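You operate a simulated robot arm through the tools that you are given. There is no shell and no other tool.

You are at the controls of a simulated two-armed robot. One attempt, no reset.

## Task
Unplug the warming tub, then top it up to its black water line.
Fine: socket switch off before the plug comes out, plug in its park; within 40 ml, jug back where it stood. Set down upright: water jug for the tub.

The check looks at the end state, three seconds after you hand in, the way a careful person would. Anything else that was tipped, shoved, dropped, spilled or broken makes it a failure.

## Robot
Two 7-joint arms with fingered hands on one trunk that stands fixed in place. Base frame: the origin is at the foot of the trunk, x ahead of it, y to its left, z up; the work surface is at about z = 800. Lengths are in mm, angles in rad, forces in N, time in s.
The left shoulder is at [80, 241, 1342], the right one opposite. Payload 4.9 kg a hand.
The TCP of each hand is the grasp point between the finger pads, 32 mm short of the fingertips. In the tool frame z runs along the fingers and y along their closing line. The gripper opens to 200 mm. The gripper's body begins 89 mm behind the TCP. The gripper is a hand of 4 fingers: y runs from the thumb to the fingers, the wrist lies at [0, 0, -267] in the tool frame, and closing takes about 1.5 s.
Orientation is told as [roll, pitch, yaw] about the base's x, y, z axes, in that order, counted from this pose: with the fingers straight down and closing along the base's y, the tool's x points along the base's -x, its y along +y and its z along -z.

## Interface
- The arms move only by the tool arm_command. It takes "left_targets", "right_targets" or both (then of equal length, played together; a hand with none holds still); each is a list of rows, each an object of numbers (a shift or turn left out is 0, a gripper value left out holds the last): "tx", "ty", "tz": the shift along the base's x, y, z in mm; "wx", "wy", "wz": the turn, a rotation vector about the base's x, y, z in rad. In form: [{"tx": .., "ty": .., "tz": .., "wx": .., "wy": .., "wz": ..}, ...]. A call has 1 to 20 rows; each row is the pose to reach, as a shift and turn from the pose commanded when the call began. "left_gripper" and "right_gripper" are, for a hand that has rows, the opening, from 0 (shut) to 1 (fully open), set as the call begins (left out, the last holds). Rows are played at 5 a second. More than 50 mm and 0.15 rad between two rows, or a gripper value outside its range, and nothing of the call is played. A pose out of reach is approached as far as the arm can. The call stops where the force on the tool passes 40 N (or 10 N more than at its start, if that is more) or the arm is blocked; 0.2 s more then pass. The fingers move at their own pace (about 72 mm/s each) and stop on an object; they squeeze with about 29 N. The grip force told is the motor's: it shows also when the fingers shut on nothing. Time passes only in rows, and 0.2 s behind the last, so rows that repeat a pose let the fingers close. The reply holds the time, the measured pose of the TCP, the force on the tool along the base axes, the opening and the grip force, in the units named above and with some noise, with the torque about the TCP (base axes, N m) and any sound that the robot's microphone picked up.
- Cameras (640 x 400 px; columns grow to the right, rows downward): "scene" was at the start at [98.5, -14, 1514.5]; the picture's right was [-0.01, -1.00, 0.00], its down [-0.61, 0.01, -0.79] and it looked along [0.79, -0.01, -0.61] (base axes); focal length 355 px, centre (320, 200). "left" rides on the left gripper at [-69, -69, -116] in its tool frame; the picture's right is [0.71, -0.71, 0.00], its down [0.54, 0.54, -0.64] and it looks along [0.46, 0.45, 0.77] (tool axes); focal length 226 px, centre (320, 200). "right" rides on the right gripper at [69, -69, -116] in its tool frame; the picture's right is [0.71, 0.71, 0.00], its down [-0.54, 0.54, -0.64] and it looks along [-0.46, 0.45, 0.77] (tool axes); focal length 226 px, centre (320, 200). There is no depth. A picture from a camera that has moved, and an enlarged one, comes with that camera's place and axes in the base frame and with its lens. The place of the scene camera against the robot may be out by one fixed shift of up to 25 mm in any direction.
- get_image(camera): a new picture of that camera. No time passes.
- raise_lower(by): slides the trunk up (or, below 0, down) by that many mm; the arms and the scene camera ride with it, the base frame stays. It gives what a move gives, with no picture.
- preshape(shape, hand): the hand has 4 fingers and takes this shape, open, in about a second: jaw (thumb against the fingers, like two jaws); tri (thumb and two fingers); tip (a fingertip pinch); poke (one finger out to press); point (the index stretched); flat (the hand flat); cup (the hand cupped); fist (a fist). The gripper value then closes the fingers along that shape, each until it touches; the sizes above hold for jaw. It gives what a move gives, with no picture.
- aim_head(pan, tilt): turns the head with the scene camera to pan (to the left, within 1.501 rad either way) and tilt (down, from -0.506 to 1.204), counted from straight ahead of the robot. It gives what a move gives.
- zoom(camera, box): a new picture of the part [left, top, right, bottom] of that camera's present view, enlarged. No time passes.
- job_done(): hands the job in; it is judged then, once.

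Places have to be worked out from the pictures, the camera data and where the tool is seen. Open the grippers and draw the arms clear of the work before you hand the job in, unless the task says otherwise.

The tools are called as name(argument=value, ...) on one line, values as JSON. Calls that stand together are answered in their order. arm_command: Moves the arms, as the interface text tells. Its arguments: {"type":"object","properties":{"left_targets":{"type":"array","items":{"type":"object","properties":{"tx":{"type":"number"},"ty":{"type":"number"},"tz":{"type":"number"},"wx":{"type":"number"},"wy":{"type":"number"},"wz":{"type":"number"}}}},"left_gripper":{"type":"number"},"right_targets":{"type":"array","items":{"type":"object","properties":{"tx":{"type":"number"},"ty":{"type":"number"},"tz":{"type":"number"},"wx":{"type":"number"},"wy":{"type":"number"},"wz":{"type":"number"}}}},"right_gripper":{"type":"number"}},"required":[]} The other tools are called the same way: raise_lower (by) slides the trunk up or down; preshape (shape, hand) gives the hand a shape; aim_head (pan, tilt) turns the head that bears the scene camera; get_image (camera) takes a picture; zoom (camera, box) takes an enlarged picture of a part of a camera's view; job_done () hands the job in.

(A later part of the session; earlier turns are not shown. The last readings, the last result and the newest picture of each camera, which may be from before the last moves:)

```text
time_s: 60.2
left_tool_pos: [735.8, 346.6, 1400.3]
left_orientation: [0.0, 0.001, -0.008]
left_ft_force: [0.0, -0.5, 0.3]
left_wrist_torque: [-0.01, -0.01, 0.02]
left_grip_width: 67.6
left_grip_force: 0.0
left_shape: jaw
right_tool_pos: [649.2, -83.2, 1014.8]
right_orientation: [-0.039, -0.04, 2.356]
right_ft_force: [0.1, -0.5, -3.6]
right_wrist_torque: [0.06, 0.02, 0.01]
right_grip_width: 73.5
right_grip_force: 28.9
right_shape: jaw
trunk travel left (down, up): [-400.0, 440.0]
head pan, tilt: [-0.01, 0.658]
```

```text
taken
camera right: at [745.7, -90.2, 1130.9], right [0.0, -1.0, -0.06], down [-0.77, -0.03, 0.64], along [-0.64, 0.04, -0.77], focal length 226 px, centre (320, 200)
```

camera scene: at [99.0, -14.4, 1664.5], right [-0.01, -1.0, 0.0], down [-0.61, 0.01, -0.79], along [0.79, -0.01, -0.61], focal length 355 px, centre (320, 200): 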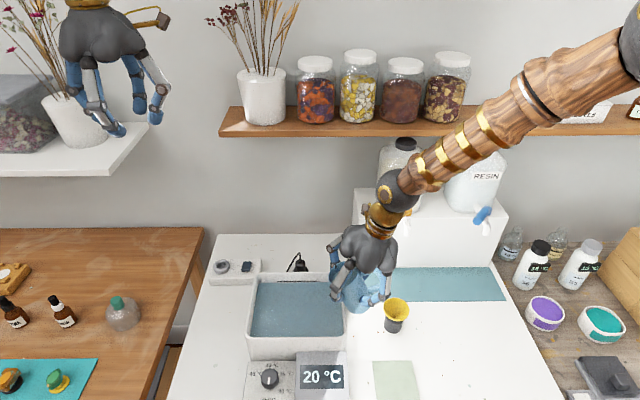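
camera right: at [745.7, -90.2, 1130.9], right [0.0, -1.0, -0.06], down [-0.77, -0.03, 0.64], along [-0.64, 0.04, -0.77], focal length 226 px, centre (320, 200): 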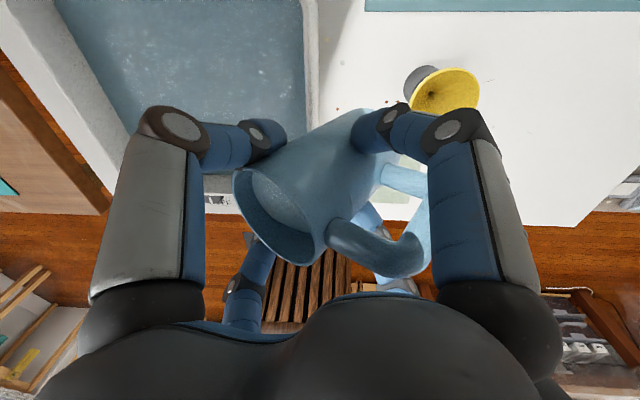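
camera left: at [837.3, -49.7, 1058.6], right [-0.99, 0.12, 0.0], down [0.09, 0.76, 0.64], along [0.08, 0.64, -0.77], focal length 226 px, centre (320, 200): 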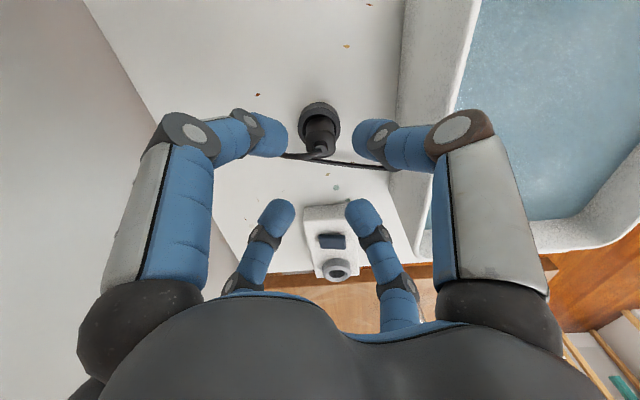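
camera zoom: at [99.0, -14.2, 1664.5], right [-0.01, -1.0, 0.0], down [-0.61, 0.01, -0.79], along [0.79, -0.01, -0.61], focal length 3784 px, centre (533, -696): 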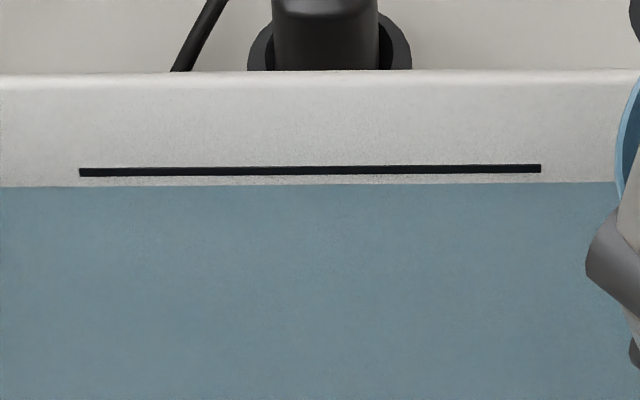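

No flow yet (level unchanged). I tilt on in small steps to ~52° and check again.

arm_command(right_targets=[{"wx": -0.04}, {"wx": -0.08}, {"wx": -0.12}, {"wx": -0.15}, {"wx": -0.17}, {"wx": -0.17}, {"wx": -0.17}, {"wx": -0.17}, {"wx": -0.17}])

zoom(camera="scene", box=[310, 230, 410, 320])

zoom(camera="scene", box=[270, 274, 330, 294])

zoom(camera="right", box=[200, 80, 460, 300])

```text
time_s: 62.2
left_tool_pos: [735.8, 347.1, 1401.1]
left_orientation: [-0.001, -0.001, -0.006]
left_ft_force: [0.0, -0.7, -0.3]
left_wrist_torque: [-0.01, 0.0, -0.04]
left_grip_width: 67.9
left_grip_force: 0.1
left_shape: jaw
right_tool_pos: [649.1, -83.1, 1014.5]
right_orientation: [0.081, 0.082, 2.359]
right_ft_force: [-0.3, 0.6, -3.2]
right_wrist_torque: [0.07, 0.04, 0.0]
right_grip_width: 73.2
right_grip_force: 28.9
right_shape: jaw
trunk travel left (down, up): [-400.0, 440.0]
head pan, tilt: [-0.01, 0.658]
```

```text
4.44 times, centred on (360, 275) of scene
camera zoom: at [98.9, -14.1, 1664.5], right [-0.01, -1.0, 0.0], down [-0.61, 0.01, -0.79], along [0.79, -0.01, -0.61], focal length 1577 px, centre (142, -133)
```

zoom: 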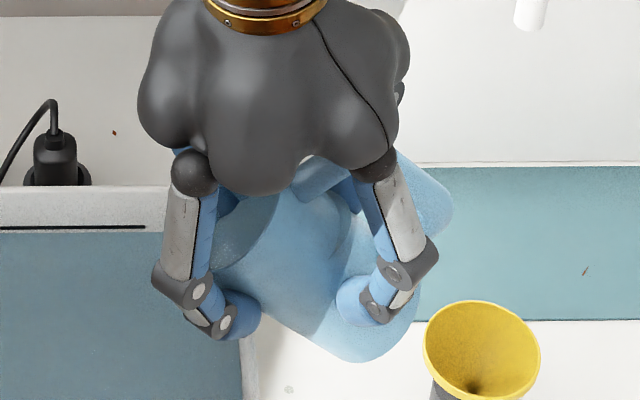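

```text
10.67 times, centred on (300, 284) of scene
camera zoom: at [98.9, -14.1, 1664.5], right [-0.01, -1.0, 0.0], down [-0.61, 0.01, -0.79], along [0.79, -0.01, -0.61], focal length 3784 px, centre (533, -696)
```

zoom: 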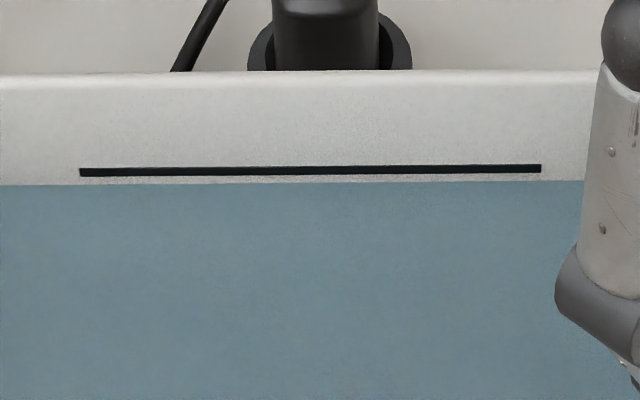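

```text
1.82 times, centred on (330, 190) of right
camera zoom: at [745.6, -70.2, 1130.5], right [0.0, -0.99, 0.11], down [-0.77, 0.07, 0.64], along [-0.64, -0.09, -0.76], focal length 411 px, centre (302, 218)
```

zoom: 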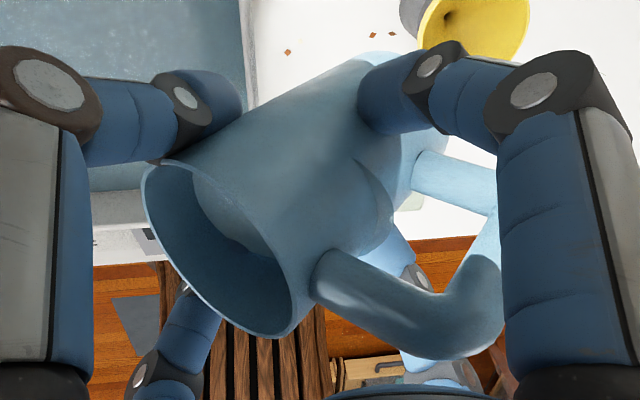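

Flow has begun (edge up ≈ 2 px, weight 3.2 N). I use a tighter zoom for precise level reading, then continue.

zoom(camera="scene", box=[292, 279, 308, 289])

arm_command(right_targets=[{"wx": -0.04}, {"wx": -0.08}, {"wx": -0.1}, {"wx": -0.1}, {"wx": -0.1}, {"wx": -0.1}, {"wx": -0.1}])

zoom(camera="scene", box=[292, 279, 308, 289])

zoom(camera="scene", box=[250, 230, 410, 350])

```text
16.00 times, centred on (300, 284) of scene
camera zoom: at [98.9, -14.1, 1664.5], right [-0.01, -1.0, 0.0], down [-0.61, 0.01, -0.79], along [0.79, -0.01, -0.61], focal length 5676 px, centre (640, -1144)
```

zoom: 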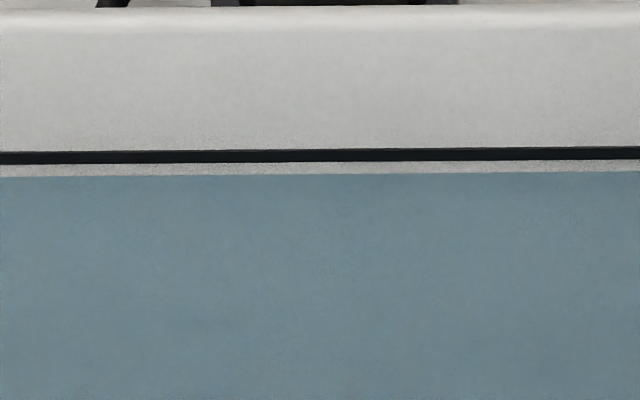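

```text
time_s: 63.9
left_tool_pos: [735.0, 346.2, 1400.6]
left_orientation: [0.002, 0.001, -0.007]
left_ft_force: [0.5, 0.0, 0.3]
left_wrist_torque: [0.03, 0.02, 0.01]
left_grip_width: 68.0
left_grip_force: 0.1
left_shape: jaw
right_tool_pos: [649.4, -82.1, 1015.8]
right_orientation: [0.151, 0.152, 2.367]
right_ft_force: [0.2, 0.5, -2.7]
right_wrist_torque: [0.08, 0.01, 0.06]
right_grip_width: 73.2
right_grip_force: 28.9
right_shape: jaw
trunk travel left (down, up): [-400.0, 440.0]
head pan, tilt: [-0.01, 0.658]
```

```text
16.00 times, centred on (300, 284) of scene
camera zoom: at [98.9, -14.0, 1664.5], right [-0.01, -1.0, 0.0], down [-0.61, 0.01, -0.79], along [0.79, -0.01, -0.61], focal length 5676 px, centre (640, -1144)
```

zoom: 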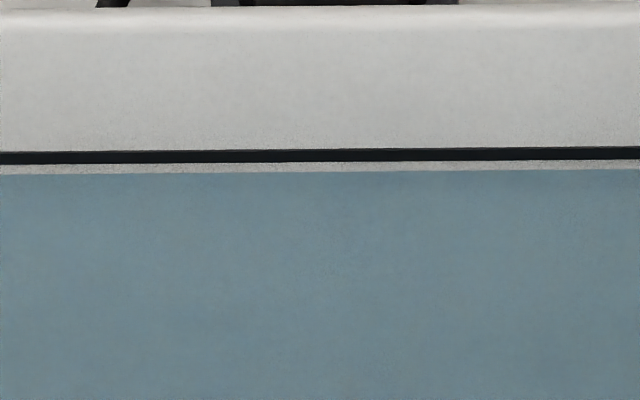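

```text
3.33 times, centred on (330, 290) of scene
camera zoom: at [98.9, -14.0, 1664.5], right [-0.01, -1.0, 0.0], down [-0.61, 0.01, -0.79], along [0.79, -0.01, -0.61], focal length 1182 px, centre (287, -100)
```

zoom: 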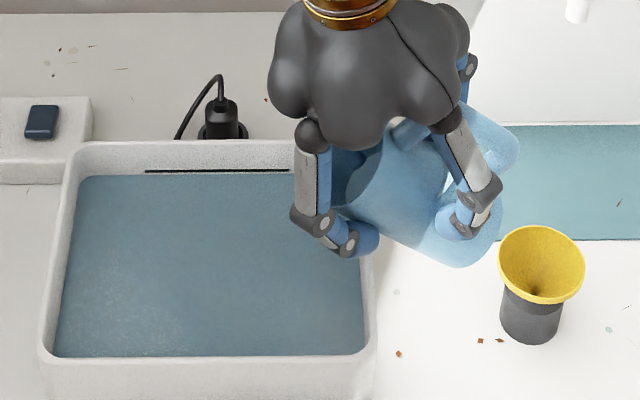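

Level rose ≈ 5 px of the ≈ 20 needed. I check the desk beside the tub for any spill, and hold still to let flow settle.

arm_command(right_targets=[{}, {}, {}, {}])

zoom(camera="scene", box=[320, 260, 420, 340])

zoom(camera="scene", box=[292, 279, 308, 289])

get_image(camera="right")

```text
time_s: 64.8
left_tool_pos: [735.4, 345.5, 1400.3]
left_orientation: [-0.001, 0.0, -0.005]
left_ft_force: [-0.6, -0.7, -0.2]
left_wrist_torque: [-0.01, -0.06, 0.0]
left_grip_width: 68.0
left_grip_force: 0.0
left_shape: jaw
right_tool_pos: [650.2, -81.2, 1014.9]
right_orientation: [0.152, 0.151, 2.367]
right_ft_force: [-0.2, -0.3, -2.7]
right_wrist_torque: [0.09, 0.04, -0.01]
right_grip_width: 73.3
right_grip_force: 28.9
right_shape: jaw
trunk travel left (down, up): [-400.0, 440.0]
head pan, tilt: [-0.01, 0.658]
```

```text
5.00 times, centred on (370, 300) of scene
camera zoom: at [98.9, -14.0, 1664.5], right [-0.01, -1.0, 0.0], down [-0.61, 0.01, -0.79], along [0.79, -0.01, -0.61], focal length 1774 px, centre (70, -300)
```

zoom: 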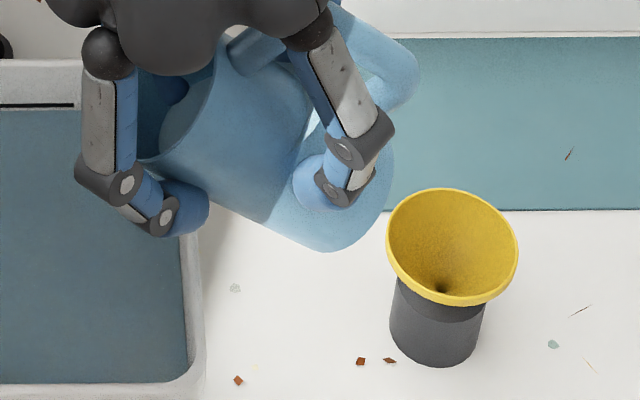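

```text
16.00 times, centred on (300, 284) of scene
camera zoom: at [98.9, -14.0, 1664.5], right [-0.01, -1.0, 0.0], down [-0.61, 0.01, -0.79], along [0.79, -0.01, -0.61], focal length 5676 px, centre (640, -1144)
```

zoom: 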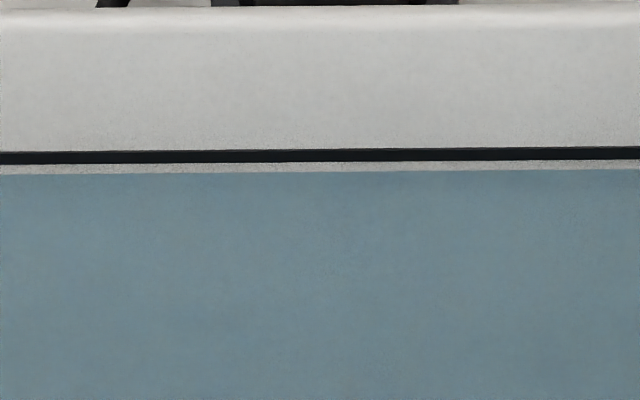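

```text
taken
camera right: at [745.8, -58.8, 1128.6], right [0.0, -0.98, 0.21], down [-0.77, 0.14, 0.63], along [-0.64, -0.16, -0.75], focal length 226 px, centre (320, 200)
```

right: 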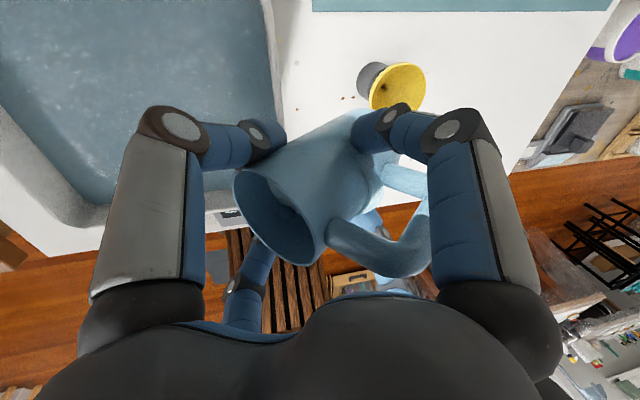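

No spill; the lip is ≈ 25 mm inside the wall, and the poured volume (≈ 55 ml) matches the geometry. I continue to θ ≈ 1.15 rad, shifting 8 mm further in.

arm_command(right_targets=[{"wx": -0.03, "ty": 4}, {"wx": -0.06, "ty": 8}, {"wx": -0.09, "ty": 8}, {"wx": -0.12, "ty": 8}, {"wx": -0.15, "ty": 8}, {"wx": -0.15, "ty": 8}, {"wx": -0.15, "ty": 8}, {"wx": -0.15, "ty": 8}, {"wx": -0.15, "ty": 8}, {"wx": -0.15, "ty": 8}])

zoom(camera="scene", box=[292, 279, 308, 289])

zoom(camera="scene", box=[250, 230, 410, 350])

```text
time_s: 67.0
left_tool_pos: [735.7, 346.8, 1400.7]
left_orientation: [-0.001, -0.001, -0.008]
left_ft_force: [0.4, 0.9, -0.3]
left_wrist_torque: [0.01, -0.02, 0.0]
left_grip_width: 67.9
left_grip_force: 0.0
left_shape: jaw
right_tool_pos: [648.3, -74.0, 1014.6]
right_orientation: [0.262, 0.258, 2.389]
right_ft_force: [0.3, 0.6, -2.4]
right_wrist_torque: [0.08, -0.02, -0.01]
right_grip_width: 73.6
right_grip_force: 28.4
right_shape: jaw
trunk travel left (down, up): [-400.0, 440.0]
head pan, tilt: [-0.01, 0.658]
```

```text
16.00 times, centred on (300, 284) of scene
camera zoom: at [98.8, -14.0, 1664.5], right [-0.01, -1.0, 0.0], down [-0.61, 0.01, -0.79], along [0.79, -0.01, -0.61], focal length 5676 px, centre (640, -1144)
```

zoom: 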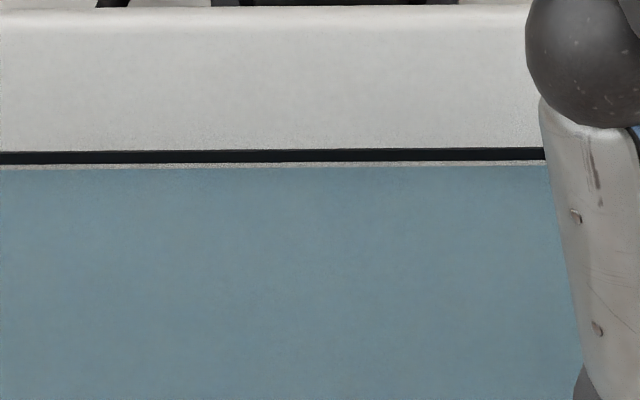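

```text
3.33 times, centred on (330, 290) of scene
camera zoom: at [98.8, -14.0, 1664.5], right [-0.01, -1.0, 0.0], down [-0.61, 0.01, -0.79], along [0.79, -0.01, -0.61], focal length 1182 px, centre (287, -100)
```

zoom: 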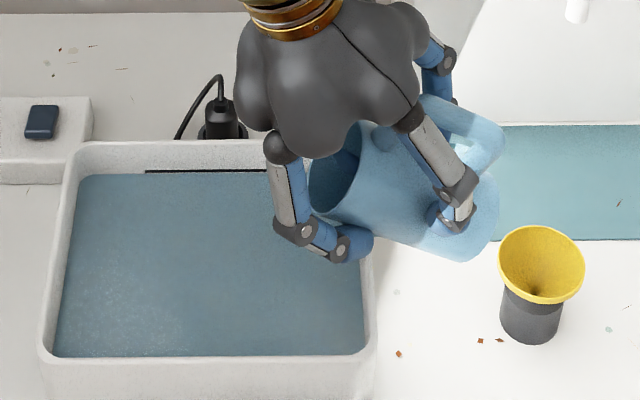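

Edge now ≈ 167 px (target line centre ≈ 155.5): about 100 ml in, ~125 ml to go. Continue to θ ≈ 1.25 rad.

arm_command(right_targets=[{"wx": -0.03}, {"wx": -0.06}, {"wx": -0.1}, {"wx": -0.1}, {"wx": -0.1}, {"wx": -0.1}, {"wx": -0.1}, {"wx": -0.1}])

zoom(camera="scene", box=[282, 279, 298, 289])

zoom(camera="scene", box=[250, 230, 410, 350])

```text
time_s: 68.8
left_tool_pos: [735.2, 345.8, 1401.2]
left_orientation: [0.001, 0.0, -0.006]
left_ft_force: [0.4, 0.0, 0.3]
left_wrist_torque: [0.03, 0.0, -0.01]
left_grip_width: 67.9
left_grip_force: 0.0
left_shape: jaw
right_tool_pos: [648.7, -74.5, 1015.4]
right_orientation: [0.34, 0.324, 2.413]
right_ft_force: [-0.7, 0.3, -1.9]
right_wrist_torque: [0.05, 0.05, 0.02]
right_grip_width: 73.6
right_grip_force: 29.1
right_shape: jaw
trunk travel left (down, up): [-400.0, 440.0]
head pan, tilt: [-0.01, 0.658]
```

```text
16.00 times, centred on (290, 284) of scene
camera zoom: at [98.7, -14.0, 1664.5], right [-0.01, -1.0, 0.0], down [-0.61, 0.01, -0.79], along [0.79, -0.01, -0.61], focal length 5676 px, centre (800, -1144)
```

zoom: 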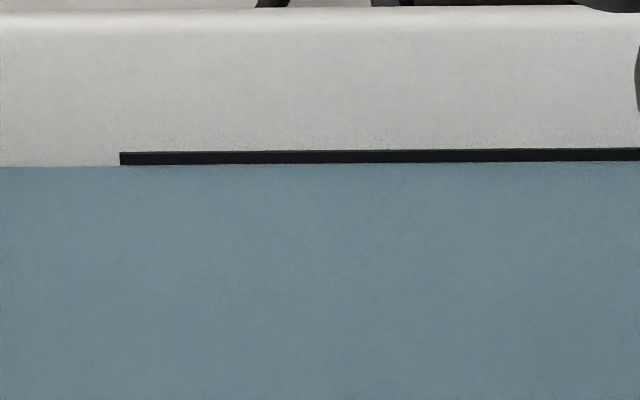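

```text
3.33 times, centred on (330, 290) of scene
camera zoom: at [98.7, -14.0, 1664.5], right [-0.01, -1.0, 0.0], down [-0.61, 0.01, -0.79], along [0.79, -0.01, -0.61], focal length 1182 px, centre (287, -100)
```

zoom: 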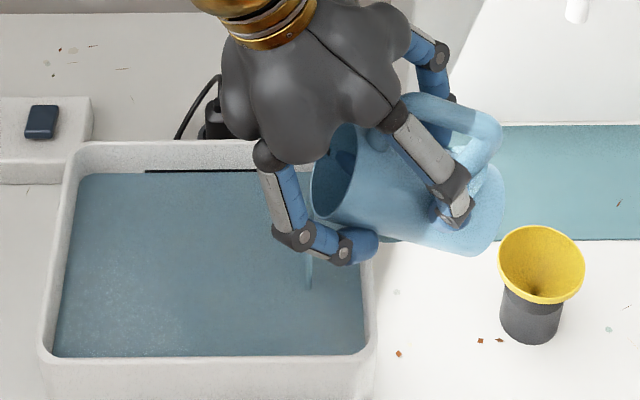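

The stream is visible landing inside the tub, and the water now reaches the line's lower edge. I hold still to let this angle's flow finish and re-measure.

arm_command(right_targets=[{}, {}, {}, {}, {}, {}, {}, {}, {}, {}])

zoom(camera="scene", box=[278, 279, 294, 289])

zoom(camera="scene", box=[310, 250, 380, 320])

```text
time_s: 71.0
left_tool_pos: [734.6, 346.9, 1399.5]
left_orientation: [0.0, 0.001, -0.006]
left_ft_force: [-0.2, 0.3, -0.6]
left_wrist_torque: [0.0, -0.03, 0.01]
left_grip_width: 68.0
left_grip_force: 0.1
left_shape: jaw
right_tool_pos: [649.3, -75.5, 1014.2]
right_orientation: [0.34, 0.323, 2.412]
right_ft_force: [0.8, 0.3, -2.3]
right_wrist_torque: [0.09, -0.01, -0.03]
right_grip_width: 73.7
right_grip_force: 29.2
right_shape: jaw
trunk travel left (down, up): [-400.0, 440.0]
head pan, tilt: [-0.01, 0.658]
```

```text
16.00 times, centred on (286, 284) of scene
camera zoom: at [98.8, -13.9, 1664.5], right [-0.01, -1.0, 0.0], down [-0.61, 0.01, -0.79], along [0.79, -0.01, -0.61], focal length 5676 px, centre (864, -1144)
```

zoom: 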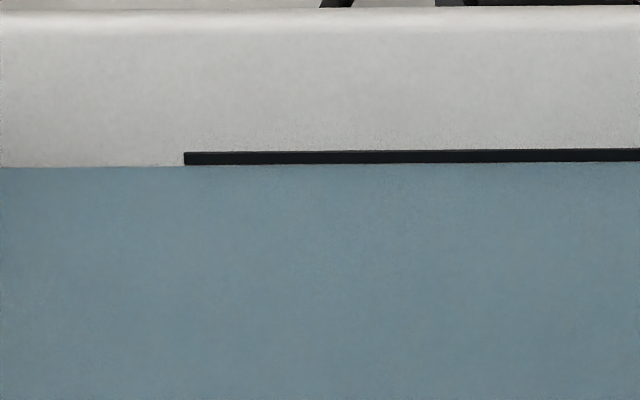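

```text
5.71 times, centred on (345, 285) of scene
camera zoom: at [98.8, -13.9, 1664.5], right [-0.01, -1.0, 0.0], down [-0.61, 0.01, -0.79], along [0.79, -0.01, -0.61], focal length 2027 px, centre (177, -286)
```

zoom: 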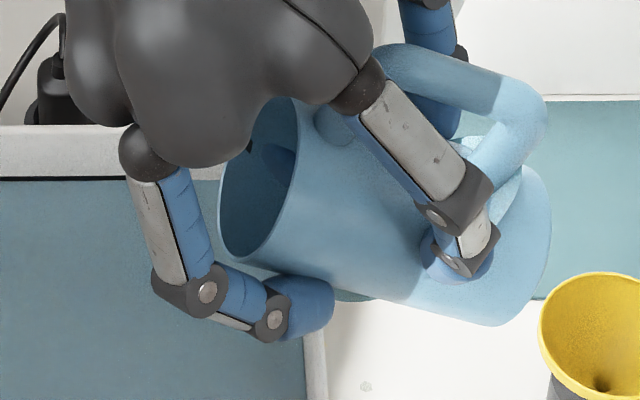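

Settled: edge ≈ 7.5 px (≈ 2 mm, ~80 ml) below the line's centre. I tilt on to θ ≈ 1.33 rad.

arm_command(right_targets=[{"wx": -0.03}, {"wx": -0.06}, {"wx": -0.08}, {"wx": -0.08}, {"wx": -0.08}, {"wx": -0.08}, {"wx": -0.08}, {"wx": -0.08}, {"wx": -0.08}, {"wx": -0.08}, {"wx": -0.08}, {"wx": -0.08}, {"wx": -0.08}])

zoom(camera="scene", box=[278, 279, 294, 289])

zoom(camera="scene", box=[250, 230, 410, 350])

```text
time_s: 73.8
left_tool_pos: [735.1, 346.5, 1400.9]
left_orientation: [0.0, -0.002, -0.006]
left_ft_force: [-0.4, 1.3, 0.3]
left_wrist_torque: [0.0, 0.01, 0.0]
left_grip_width: 67.9
left_grip_force: 0.0
left_shape: jaw
right_tool_pos: [649.1, -75.5, 1015.0]
right_orientation: [0.407, 0.378, 2.433]
right_ft_force: [0.0, 0.7, -2.0]
right_wrist_torque: [0.03, 0.0, 0.01]
right_grip_width: 73.4
right_grip_force: 28.7
right_shape: jaw
trunk travel left (down, up): [-400.0, 440.0]
head pan, tilt: [-0.01, 0.658]
```

```text
16.00 times, centred on (286, 284) of scene
camera zoom: at [98.7, -13.9, 1664.5], right [-0.01, -1.0, 0.0], down [-0.61, 0.01, -0.79], along [0.79, -0.01, -0.61], focal length 5676 px, centre (864, -1144)
```

zoom: 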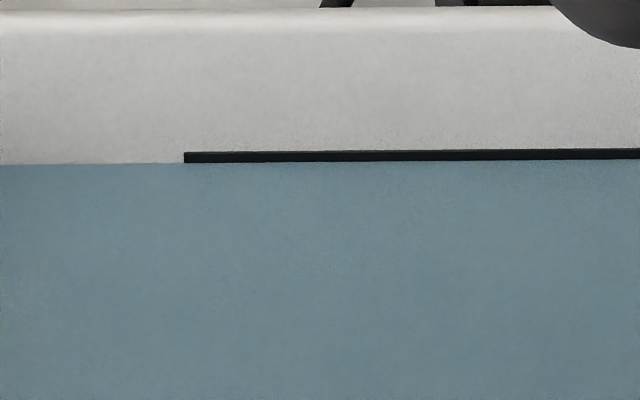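

```text
3.33 times, centred on (330, 290) of scene
camera zoom: at [98.7, -13.9, 1664.5], right [-0.01, -1.0, 0.0], down [-0.61, 0.01, -0.79], along [0.79, -0.01, -0.61], focal length 1182 px, centre (287, -100)
```

zoom: 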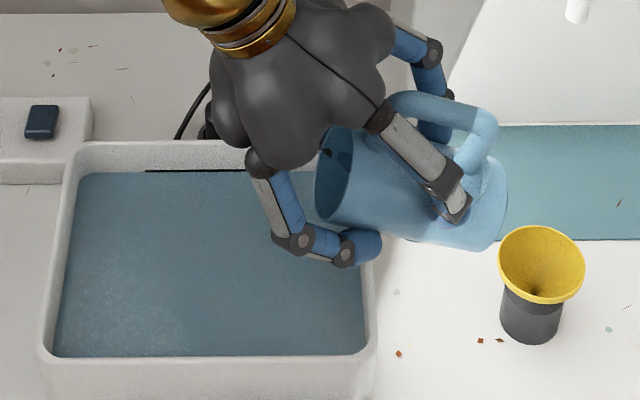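

Edge rose to ≈ 163.5, with the line's centre at ≈ 159.5: ~40 ml still to go. I tilt another 0.05 rad and let it settle.

arm_command(right_targets=[{"wx": -0.025}, {"wx": -0.05}, {"wx": -0.05}, {"wx": -0.05}, {"wx": -0.05}, {"wx": -0.05}, {"wx": -0.05}, {"wx": -0.05}, {"wx": -0.05}, {"wx": -0.05}, {"wx": -0.05}, {"wx": -0.05}])

zoom(camera="scene", box=[278, 279, 294, 289])

zoom(camera="scene", box=[250, 230, 410, 350])

```text
time_s: 76.5
left_tool_pos: [734.5, 346.7, 1400.5]
left_orientation: [0.0, 0.0, -0.006]
left_ft_force: [0.3, 0.3, -0.9]
left_wrist_torque: [-0.01, -0.02, 0.0]
left_grip_width: 67.7
left_grip_force: 0.1
left_shape: jaw
right_tool_pos: [648.4, -73.8, 1015.1]
right_orientation: [0.445, 0.407, 2.45]
right_ft_force: [-0.1, 0.4, -1.3]
right_wrist_torque: [0.07, 0.0, 0.03]
right_grip_width: 73.4
right_grip_force: 28.9
right_shape: jaw
trunk travel left (down, up): [-400.0, 440.0]
head pan, tilt: [-0.01, 0.658]
```

```text
16.00 times, centred on (286, 284) of scene
camera zoom: at [98.7, -13.9, 1664.5], right [-0.01, -1.0, 0.0], down [-0.61, 0.01, -0.79], along [0.79, -0.01, -0.61], focal length 5676 px, centre (864, -1144)
```

zoom: 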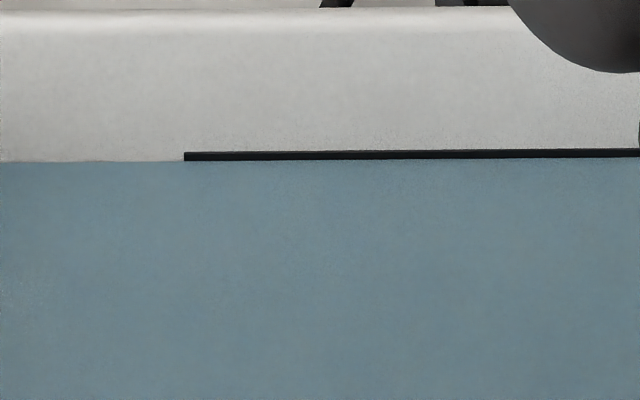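

```text
3.33 times, centred on (330, 290) of scene
camera zoom: at [98.7, -13.9, 1664.5], right [-0.01, -1.0, 0.0], down [-0.61, 0.01, -0.79], along [0.79, -0.01, -0.61], focal length 1182 px, centre (287, -100)
```

zoom: 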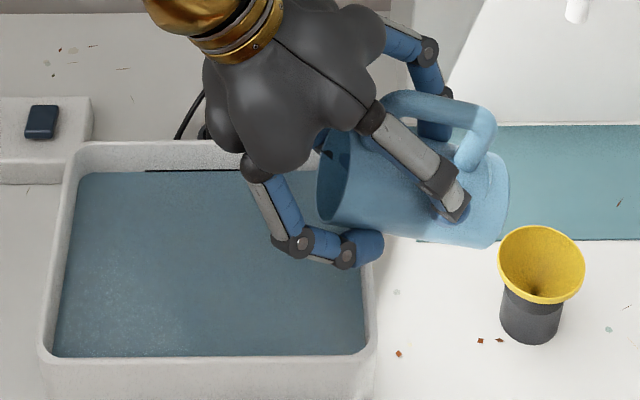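

Line visible from 153 to ≈ 161 px; full line is 153–166, so ~1.5 px (≈ 15–20 ml) short of centre. One more small tilt of 0.02 rad.

arm_command(right_targets=[{"wx": -0.01}, {"wx": -0.02}, {"wx": -0.02}, {"wx": -0.02}, {"wx": -0.02}, {"wx": -0.02}, {"wx": -0.02}, {"wx": -0.02}, {"wx": -0.02}, {"wx": -0.02}])

zoom(camera="scene", box=[278, 279, 294, 289])

```text
time_s: 78.7
left_tool_pos: [735.2, 346.4, 1399.4]
left_orientation: [0.0, 0.001, -0.007]
left_ft_force: [0.3, 0.1, -0.2]
left_wrist_torque: [0.01, -0.05, -0.02]
left_grip_width: 67.7
left_grip_force: 0.1
left_shape: jaw
right_tool_pos: [648.8, -75.4, 1015.7]
right_orientation: [0.463, 0.42, 2.456]
right_ft_force: [1.1, 0.4, -2.5]
right_wrist_torque: [0.07, -0.02, -0.01]
right_grip_width: 73.3
right_grip_force: 29.7
right_shape: jaw
trunk travel left (down, up): [-400.0, 440.0]
head pan, tilt: [-0.01, 0.658]
```

```text
16.00 times, centred on (286, 284) of scene
camera zoom: at [98.7, -13.9, 1664.5], right [-0.01, -1.0, 0.0], down [-0.61, 0.01, -0.79], along [0.79, -0.01, -0.61], focal length 5676 px, centre (864, -1144)
```

zoom: 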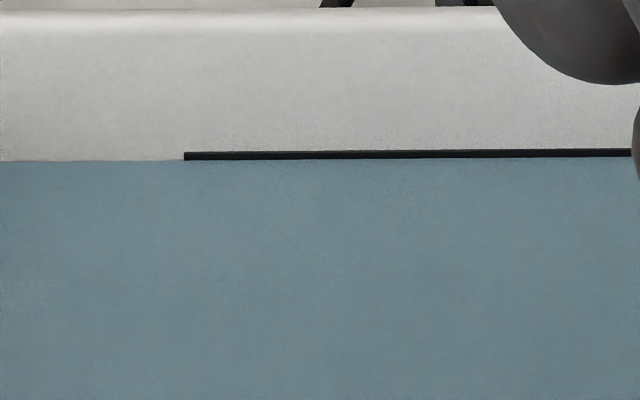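

Visible line is now ≈ 8 of 13 px, ~15 ml short of exact centre. One last 0.02 rad nudge.

arm_command(right_targets=[{"wx": -0.01}, {"wx": -0.02}, {"wx": -0.02}, {"wx": -0.02}, {"wx": -0.02}, {"wx": -0.02}, {"wx": -0.02}, {"wx": -0.02}, {"wx": -0.02}])

zoom(camera="scene", box=[278, 279, 294, 289])

zoom(camera="scene", box=[310, 250, 380, 320])

```text
time_s: 80.7
left_tool_pos: [736.0, 346.4, 1400.3]
left_orientation: [0.0, 0.0, -0.008]
left_ft_force: [-0.3, -0.5, -0.4]
left_wrist_torque: [0.01, 0.0, 0.01]
left_grip_width: 68.0
left_grip_force: 0.0
left_shape: jaw
right_tool_pos: [647.6, -74.9, 1014.5]
right_orientation: [0.479, 0.435, 2.464]
right_ft_force: [0.4, 0.5, -0.3]
right_wrist_torque: [0.03, 0.01, 0.0]
right_grip_width: 73.1
right_grip_force: 28.3
right_shape: jaw
trunk travel left (down, up): [-400.0, 440.0]
head pan, tilt: [-0.01, 0.658]
```

```text
16.00 times, centred on (286, 284) of scene
camera zoom: at [98.7, -13.9, 1664.5], right [-0.01, -1.0, 0.0], down [-0.61, 0.01, -0.79], along [0.79, -0.01, -0.61], focal length 5676 px, centre (864, -1144)
```

zoom: 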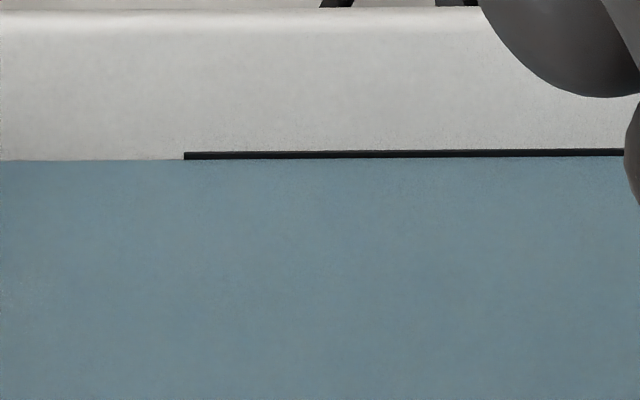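

```text
5.71 times, centred on (345, 285) of scene
camera zoom: at [98.7, -13.9, 1664.5], right [-0.01, -1.0, 0.0], down [-0.61, 0.01, -0.79], along [0.79, -0.01, -0.61], focal length 2027 px, centre (177, -286)
```

zoom: 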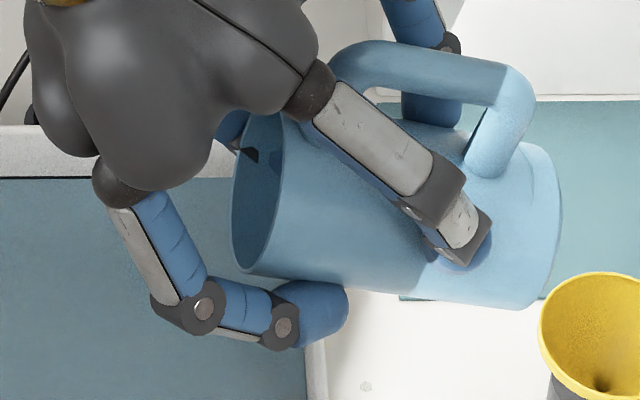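

The water edge now sits at the line's middle (7 of 13 px still visible). I tilt the jug back upright over the tub.

arm_command(right_targets=[{"wx": 0.1}, {"wx": 0.2}, {"wx": 0.3}, {"wx": 0.4}, {"wx": 0.5}, {"wx": 0.6}, {"wx": 0.7}, {"wx": 0.8}, {"wx": 0.9}, {"wx": 1.0}, {"wx": 1.1}, {"wx": 1.2}, {"wx": 1.3}, {"wx": 1.42}, {"wx": 1.42}, {"wx": 1.42}])

get_image(camera="scene")

zoom(camera="scene", box=[278, 279, 294, 289])

get_image(camera="right")

```text
time_s: 84.0
left_tool_pos: [735.1, 347.6, 1399.6]
left_orientation: [-0.001, 0.001, -0.007]
left_ft_force: [-1.0, -0.5, -0.9]
left_wrist_torque: [-0.02, 0.0, -0.01]
left_grip_width: 67.7
left_grip_force: 0.0
left_shape: jaw
right_tool_pos: [649.9, -73.5, 1015.4]
right_orientation: [-0.615, -0.524, 2.524]
right_ft_force: [0.5, -0.2, -2.0]
right_wrist_torque: [0.02, 0.0, -0.02]
right_grip_width: 73.4
right_grip_force: 29.1
right_shape: jaw
trunk travel left (down, up): [-400.0, 440.0]
head pan, tilt: [-0.01, 0.658]
```

```text
taken
camera scene: at [98.7, -13.6, 1664.5], right [-0.01, -1.0, 0.0], down [-0.61, 0.01, -0.79], along [0.79, -0.01, -0.61], focal length 355 px, centre (320, 200)
```

scene: 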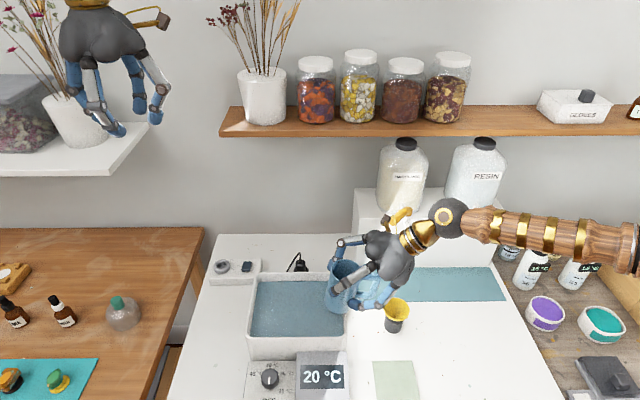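

```text
16.00 times, centred on (286, 284) of scene
camera zoom: at [98.7, -13.6, 1664.5], right [-0.01, -1.0, 0.0], down [-0.61, 0.01, -0.79], along [0.79, -0.01, -0.61], focal length 5676 px, centre (864, -1144)
```

zoom: 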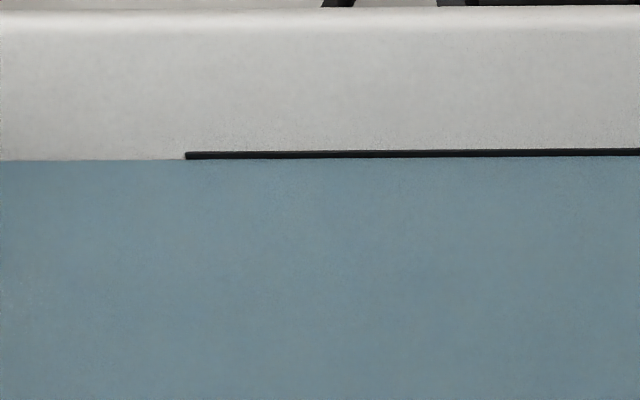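

```text
taken
camera right: at [745.5, -157.3, 1097.4], right [0.0, -0.71, -0.71], down [-0.77, -0.45, 0.45], along [-0.64, 0.54, -0.54], focal length 226 px, centre (320, 200)
```

right: 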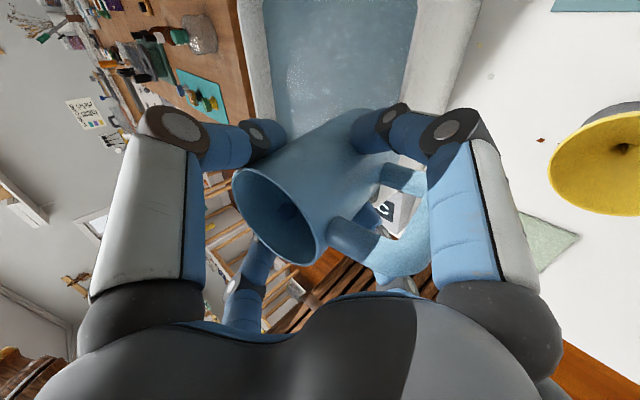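

Level holds at the line's middle. Now I carry the jug back along the same path: right, then yaw back −90° to above its original spot.

arm_command(right_targets=[{"ty": -25, "tz": 5}, {"ty": -50, "tz": 10}, {"ty": -76, "tz": 15}, {"tx": -8, "ty": -97, "tz": 15, "wz": -0.131}, {"tx": -16, "ty": -118, "tz": 15, "wz": -0.262}, {"tx": -24, "ty": -139, "tz": 15, "wz": -0.393}, {"tx": -32, "ty": -160, "tz": 15, "wz": -0.524}, {"tx": -40, "ty": -182, "tz": 15, "wz": -0.655}, {"tx": -48, "ty": -204, "tz": 15, "wz": -0.785}, {"tx": -56, "ty": -221, "tz": 15, "wz": -0.916}, {"tx": -64, "ty": -238, "tz": 15, "wz": -1.047}, {"tx": -72, "ty": -255, "tz": 15, "wz": -1.178}, {"tx": -80, "ty": -272, "tz": 15, "wz": -1.309}, {"tx": -88, "ty": -289, "tz": 15, "wz": -1.44}, {"tx": -96, "ty": -306, "tz": 15, "wz": -1.57}, {"tx": -96, "ty": -306, "tz": 15, "wz": -1.57}])

get_image(camera="scene")

get_image(camera="right")

```text
time_s: 87.5
left_tool_pos: [735.7, 345.7, 1400.8]
left_orientation: [-0.001, 0.0, -0.008]
left_ft_force: [-0.6, 0.5, 0.5]
left_wrist_torque: [0.0, 0.03, 0.02]
left_grip_width: 67.9
left_grip_force: 0.0
left_shape: jaw
right_tool_pos: [552.6, -380.4, 1029.6]
right_orientation: [-0.614, -0.522, 0.951]
right_ft_force: [0.3, -0.5, -0.8]
right_wrist_torque: [0.01, -0.02, 0.01]
right_grip_width: 72.7
right_grip_force: 28.9
right_shape: jaw
trunk travel left (down, up): [-400.0, 440.0]
head pan, tilt: [-0.01, 0.658]
```

```text
taken
camera scene: at [98.8, -14.4, 1664.5], right [-0.01, -1.0, 0.0], down [-0.61, 0.01, -0.79], along [0.79, -0.01, -0.61], focal length 355 px, centre (320, 200)
```

scene: 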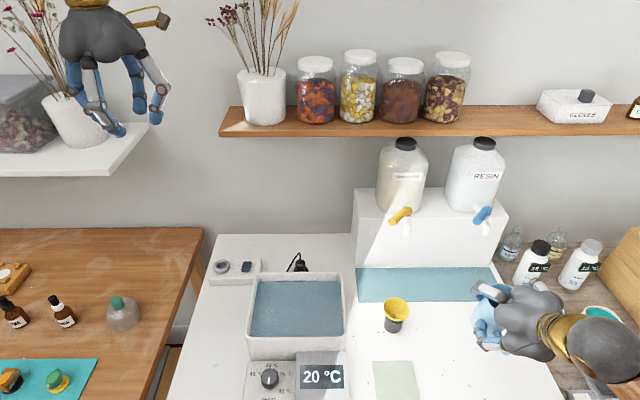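

```text
taken
camera right: at [470.3, -479.3, 1112.4], right [-0.71, 0.0, -0.71], down [-0.45, 0.77, 0.46], along [0.54, 0.64, -0.54], focal length 226 px, centre (320, 200)
```

right: 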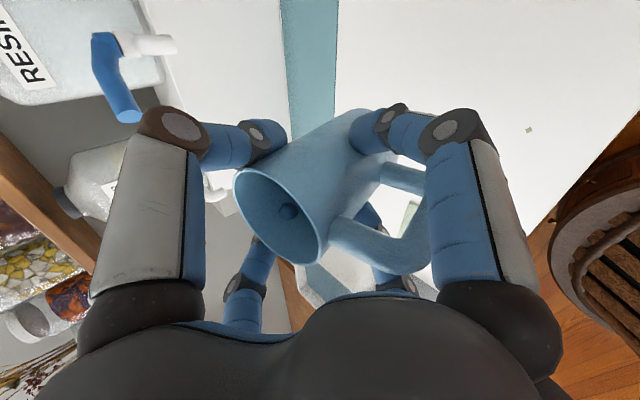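

Back over the original spot. I zoom to measure how the jug sits in the hand now, so I can correct any lean before setting it down.

zoom(camera="right", box=[200, 80, 460, 300])

zoom(camera="scene", box=[440, 250, 580, 370])

```text
1.82 times, centred on (330, 190) of right
camera zoom: at [470.3, -479.3, 1112.4], right [-0.71, 0.0, -0.71], down [-0.45, 0.77, 0.46], along [0.54, 0.64, -0.54], focal length 411 px, centre (302, 218)
```

zoom: 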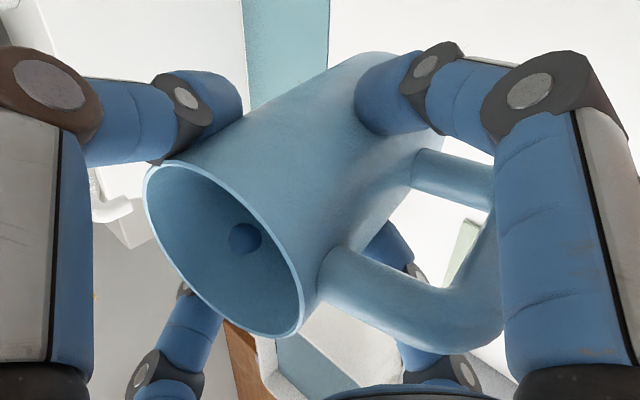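

```text
3.33 times, centred on (510, 310) of scene
camera zoom: at [98.8, -14.4, 1664.5], right [-0.01, -1.0, 0.0], down [-0.61, 0.01, -0.79], along [0.79, -0.01, -0.61], focal length 1182 px, centre (-313, -167)
```

zoom: 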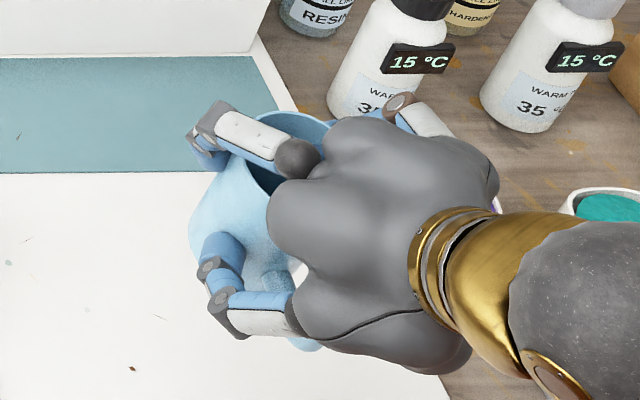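

The jug leans ≈ 0.17 rad toward the hand (it crept a little while pouring). From the image, rotating the hand +0.17 about y makes it upright with its axis 11.4 mm ahead of TCP, so I rotate, shift +5.9 mm in x, and lower to ~20 mm above the table for a check.

arm_command(right_targets=[{"tx": 3, "wy": 0.085}, {"tx": 5.9, "wy": 0.17}, {"tx": 5.9, "wy": 0.17, "tz": -30}, {"tx": 5.9, "wy": 0.17, "tz": -60}, {"tx": 5.9, "wy": 0.17, "tz": -90}, {"tx": 5.9, "wy": 0.17, "tz": -123}, {"tx": 5.9, "wy": 0.17, "tz": -123}])

zoom(camera="right", box=[200, 80, 460, 300])

zoom(camera="scene", box=[440, 280, 560, 380])

```text
time_s: 89.0
left_tool_pos: [734.9, 346.5, 1400.2]
left_orientation: [0.001, 0.0, -0.007]
left_ft_force: [0.9, 0.0, 0.1]
left_wrist_torque: [0.0, 0.03, -0.01]
left_grip_width: 67.9
left_grip_force: 0.0
left_shape: jaw
right_tool_pos: [559.3, -380.0, 906.4]
right_orientation: [-0.464, -0.42, 0.886]
right_ft_force: [0.7, 0.5, -1.6]
right_wrist_torque: [0.02, -0.02, -0.02]
right_grip_width: 73.0
right_grip_force: 29.5
right_shape: jaw
trunk travel left (down, up): [-400.0, 440.0]
head pan, tilt: [-0.01, 0.658]
```

```text
1.82 times, centred on (330, 190) of right
camera zoom: at [490.9, -478.7, 1002.3], right [-0.82, 0.0, -0.58], down [-0.37, 0.77, 0.52], along [0.44, 0.64, -0.63], focal length 411 px, centre (302, 218)
```

zoom: 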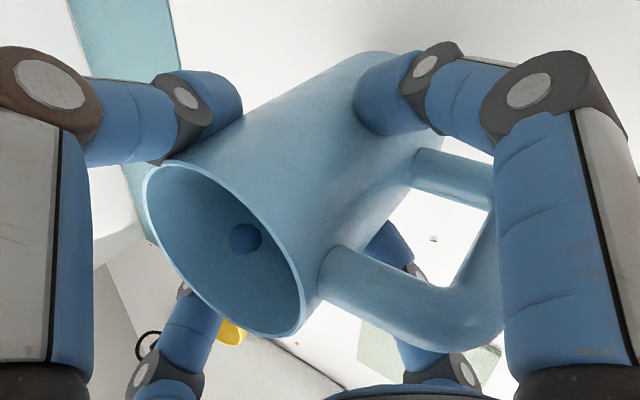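

```text
4.00 times, centred on (500, 330) of scene
camera zoom: at [98.6, -14.1, 1664.5], right [-0.01, -1.0, 0.0], down [-0.61, 0.01, -0.79], along [0.79, -0.01, -0.61], focal length 1419 px, centre (-400, -320)
```

zoom: 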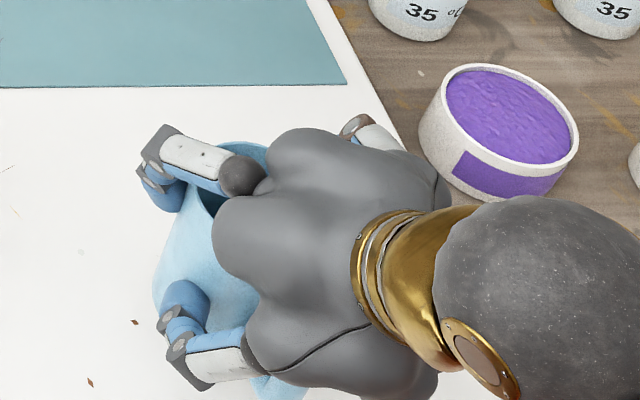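

Jug now looks upright and ≈ 20 mm above the table. I lower slowly, in 2 mm steps at the end, watching for touch-down.

arm_command(right_targets=[{"tz": -6}, {"tz": -12}, {"tz": -15}, {"tz": -17}, {"tz": -18.5}, {"tz": -18.5}])

zoom(camera="right", box=[200, 80, 460, 300])

```text
time_s: 90.5
left_tool_pos: [734.8, 347.2, 1401.0]
left_orientation: [0.0, 0.0, -0.007]
left_ft_force: [0.0, 1.0, 0.8]
left_wrist_torque: [-0.02, -0.01, -0.01]
left_grip_width: 67.7
left_grip_force: 0.1
left_shape: jaw
right_tool_pos: [559.9, -381.1, 889.0]
right_orientation: [-0.463, -0.42, 0.885]
right_ft_force: [-0.2, -0.4, -2.1]
right_wrist_torque: [0.0, -0.01, -0.02]
right_grip_width: 72.6
right_grip_force: 29.4
right_shape: jaw
trunk travel left (down, up): [-400.0, 440.0]
head pan, tilt: [-0.01, 0.658]
```

```text
1.82 times, centred on (330, 190) of right
camera zoom: at [491.0, -478.5, 983.6], right [-0.82, 0.0, -0.58], down [-0.37, 0.77, 0.53], along [0.44, 0.64, -0.63], focal length 411 px, centre (302, 218)
```

zoom: 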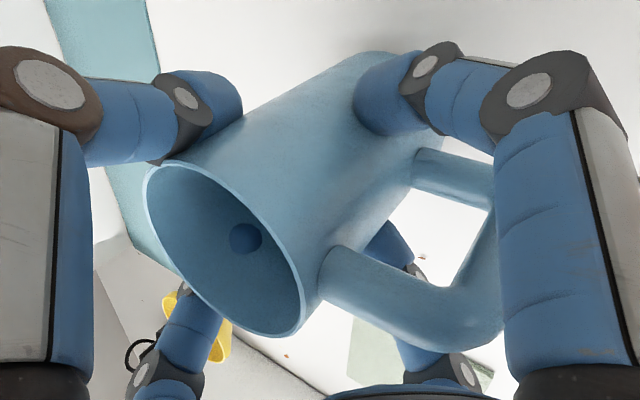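

No contact yet at z ≈ 888. Continue in 1 mm steps.

arm_command(right_targets=[{"tz": -1}, {"tz": -2}, {"tz": -2}])

arm_command(right_targets=[{"tz": -1}, {"tz": -1.5}, {"tz": -1.5}])

```text
time_s: 91.2
left_tool_pos: [733.4, 347.2, 1401.9]
left_orientation: [0.001, 0.0, -0.006]
left_ft_force: [-0.6, -0.3, 0.0]
left_wrist_torque: [-0.03, -0.02, -0.01]
left_grip_width: 67.6
left_grip_force: 0.1
left_shape: jaw
right_tool_pos: [557.6, -380.3, 887.8]
right_orientation: [-0.465, -0.419, 0.884]
right_ft_force: [-0.6, -1.8, 7.5]
right_wrist_torque: [0.13, -0.06, 0.03]
right_grip_width: 72.9
right_grip_force: 29.2
right_shape: jaw
trunk travel left (down, up): [-400.0, 440.0]
head pan, tilt: [-0.01, 0.658]
```

```text
time_s: 92.0
left_tool_pos: [733.1, 348.0, 1400.6]
left_orientation: [0.0, -0.001, -0.008]
left_ft_force: [0.2, 0.0, 0.1]
left_wrist_torque: [-0.02, 0.03, -0.01]
left_grip_width: 67.7
left_grip_force: 0.0
left_shape: jaw
right_tool_pos: [556.2, -380.0, 886.1]
right_orientation: [-0.467, -0.421, 0.886]
right_ft_force: [-0.5, -3.6, 17.9]
right_wrist_torque: [0.19, -0.17, 0.01]
right_grip_width: 73.2
right_grip_force: 29.5
right_shape: jaw
trunk travel left (down, up): [-400.0, 440.0]
head pan, tilt: [-0.01, 0.658]
```

Touch-down at z ≈ 887 with 18 N. I ease off 1.5 mm and open the hand to release.

arm_command(right_targets=[{"tz": 1}, {"tz": 2}, {"tz": 2}])

arm_command(right_targets=[{}, {}, {}, {}, {}, {}], right_gripper=0.6)

get_image(camera="right")

zoom(camera="scene", box=[440, 280, 560, 380])

```text
time_s: 92.8
left_tool_pos: [733.9, 346.6, 1401.8]
left_orientation: [0.0, 0.0, -0.007]
left_ft_force: [-0.9, 0.7, 0.1]
left_wrist_torque: [0.01, 0.0, -0.02]
left_grip_width: 67.9
left_grip_force: 0.2
left_shape: jaw
right_tool_pos: [558.0, -379.4, 886.4]
right_orientation: [-0.463, -0.419, 0.886]
right_ft_force: [1.1, -1.9, 6.1]
right_wrist_torque: [0.06, -0.23, -0.02]
right_grip_width: 73.7
right_grip_force: 29.3
right_shape: jaw
trunk travel left (down, up): [-400.0, 440.0]
head pan, tilt: [-0.01, 0.658]
```

```text
time_s: 94.2
left_tool_pos: [734.5, 346.1, 1400.6]
left_orientation: [0.0, 0.001, -0.009]
left_ft_force: [0.6, -0.1, 0.4]
left_wrist_torque: [0.0, -0.01, -0.01]
left_grip_width: 67.9
left_grip_force: 0.0
left_shape: jaw
right_tool_pos: [557.5, -380.8, 886.5]
right_orientation: [-0.463, -0.421, 0.884]
right_ft_force: [-0.4, 0.5, -0.3]
right_wrist_torque: [0.02, 0.03, 0.0]
right_grip_width: 119.3
right_grip_force: 0.0
right_shape: jaw
trunk travel left (down, up): [-400.0, 440.0]
head pan, tilt: [-0.01, 0.658]
```

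```text
taken
camera right: at [490.6, -478.8, 982.4], right [-0.82, 0.0, -0.58], down [-0.37, 0.77, 0.53], along [0.44, 0.64, -0.63], focal length 226 px, centre (320, 200)
```

right: 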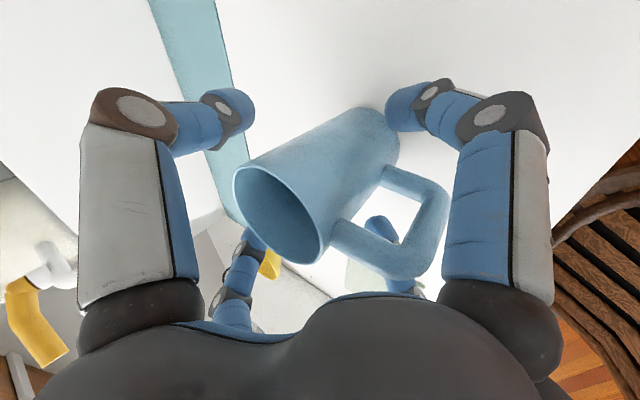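

```text
4.00 times, centred on (500, 330) of scene
camera zoom: at [98.3, -14.1, 1664.5], right [-0.01, -1.0, 0.0], down [-0.61, 0.01, -0.79], along [0.79, -0.01, -0.61], focal length 1419 px, centre (-400, -320)
```

zoom: 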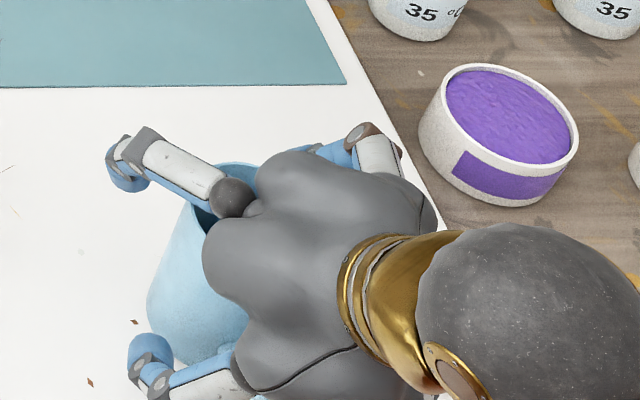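

Released; the jug stands upright. I zoom to measure its position relative to the hand against the original spot.

zoom(camera="right", box=[200, 80, 460, 300])

```text
1.82 times, centred on (330, 190) of right
camera zoom: at [490.6, -478.8, 982.4], right [-0.82, 0.0, -0.58], down [-0.37, 0.77, 0.53], along [0.44, 0.64, -0.63], focal length 411 px, centre (302, 218)
```

zoom: 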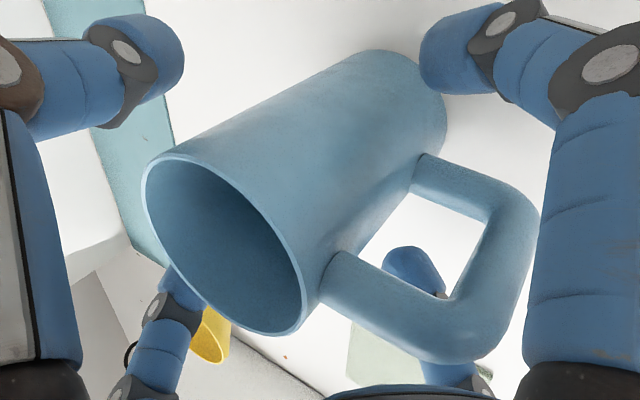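

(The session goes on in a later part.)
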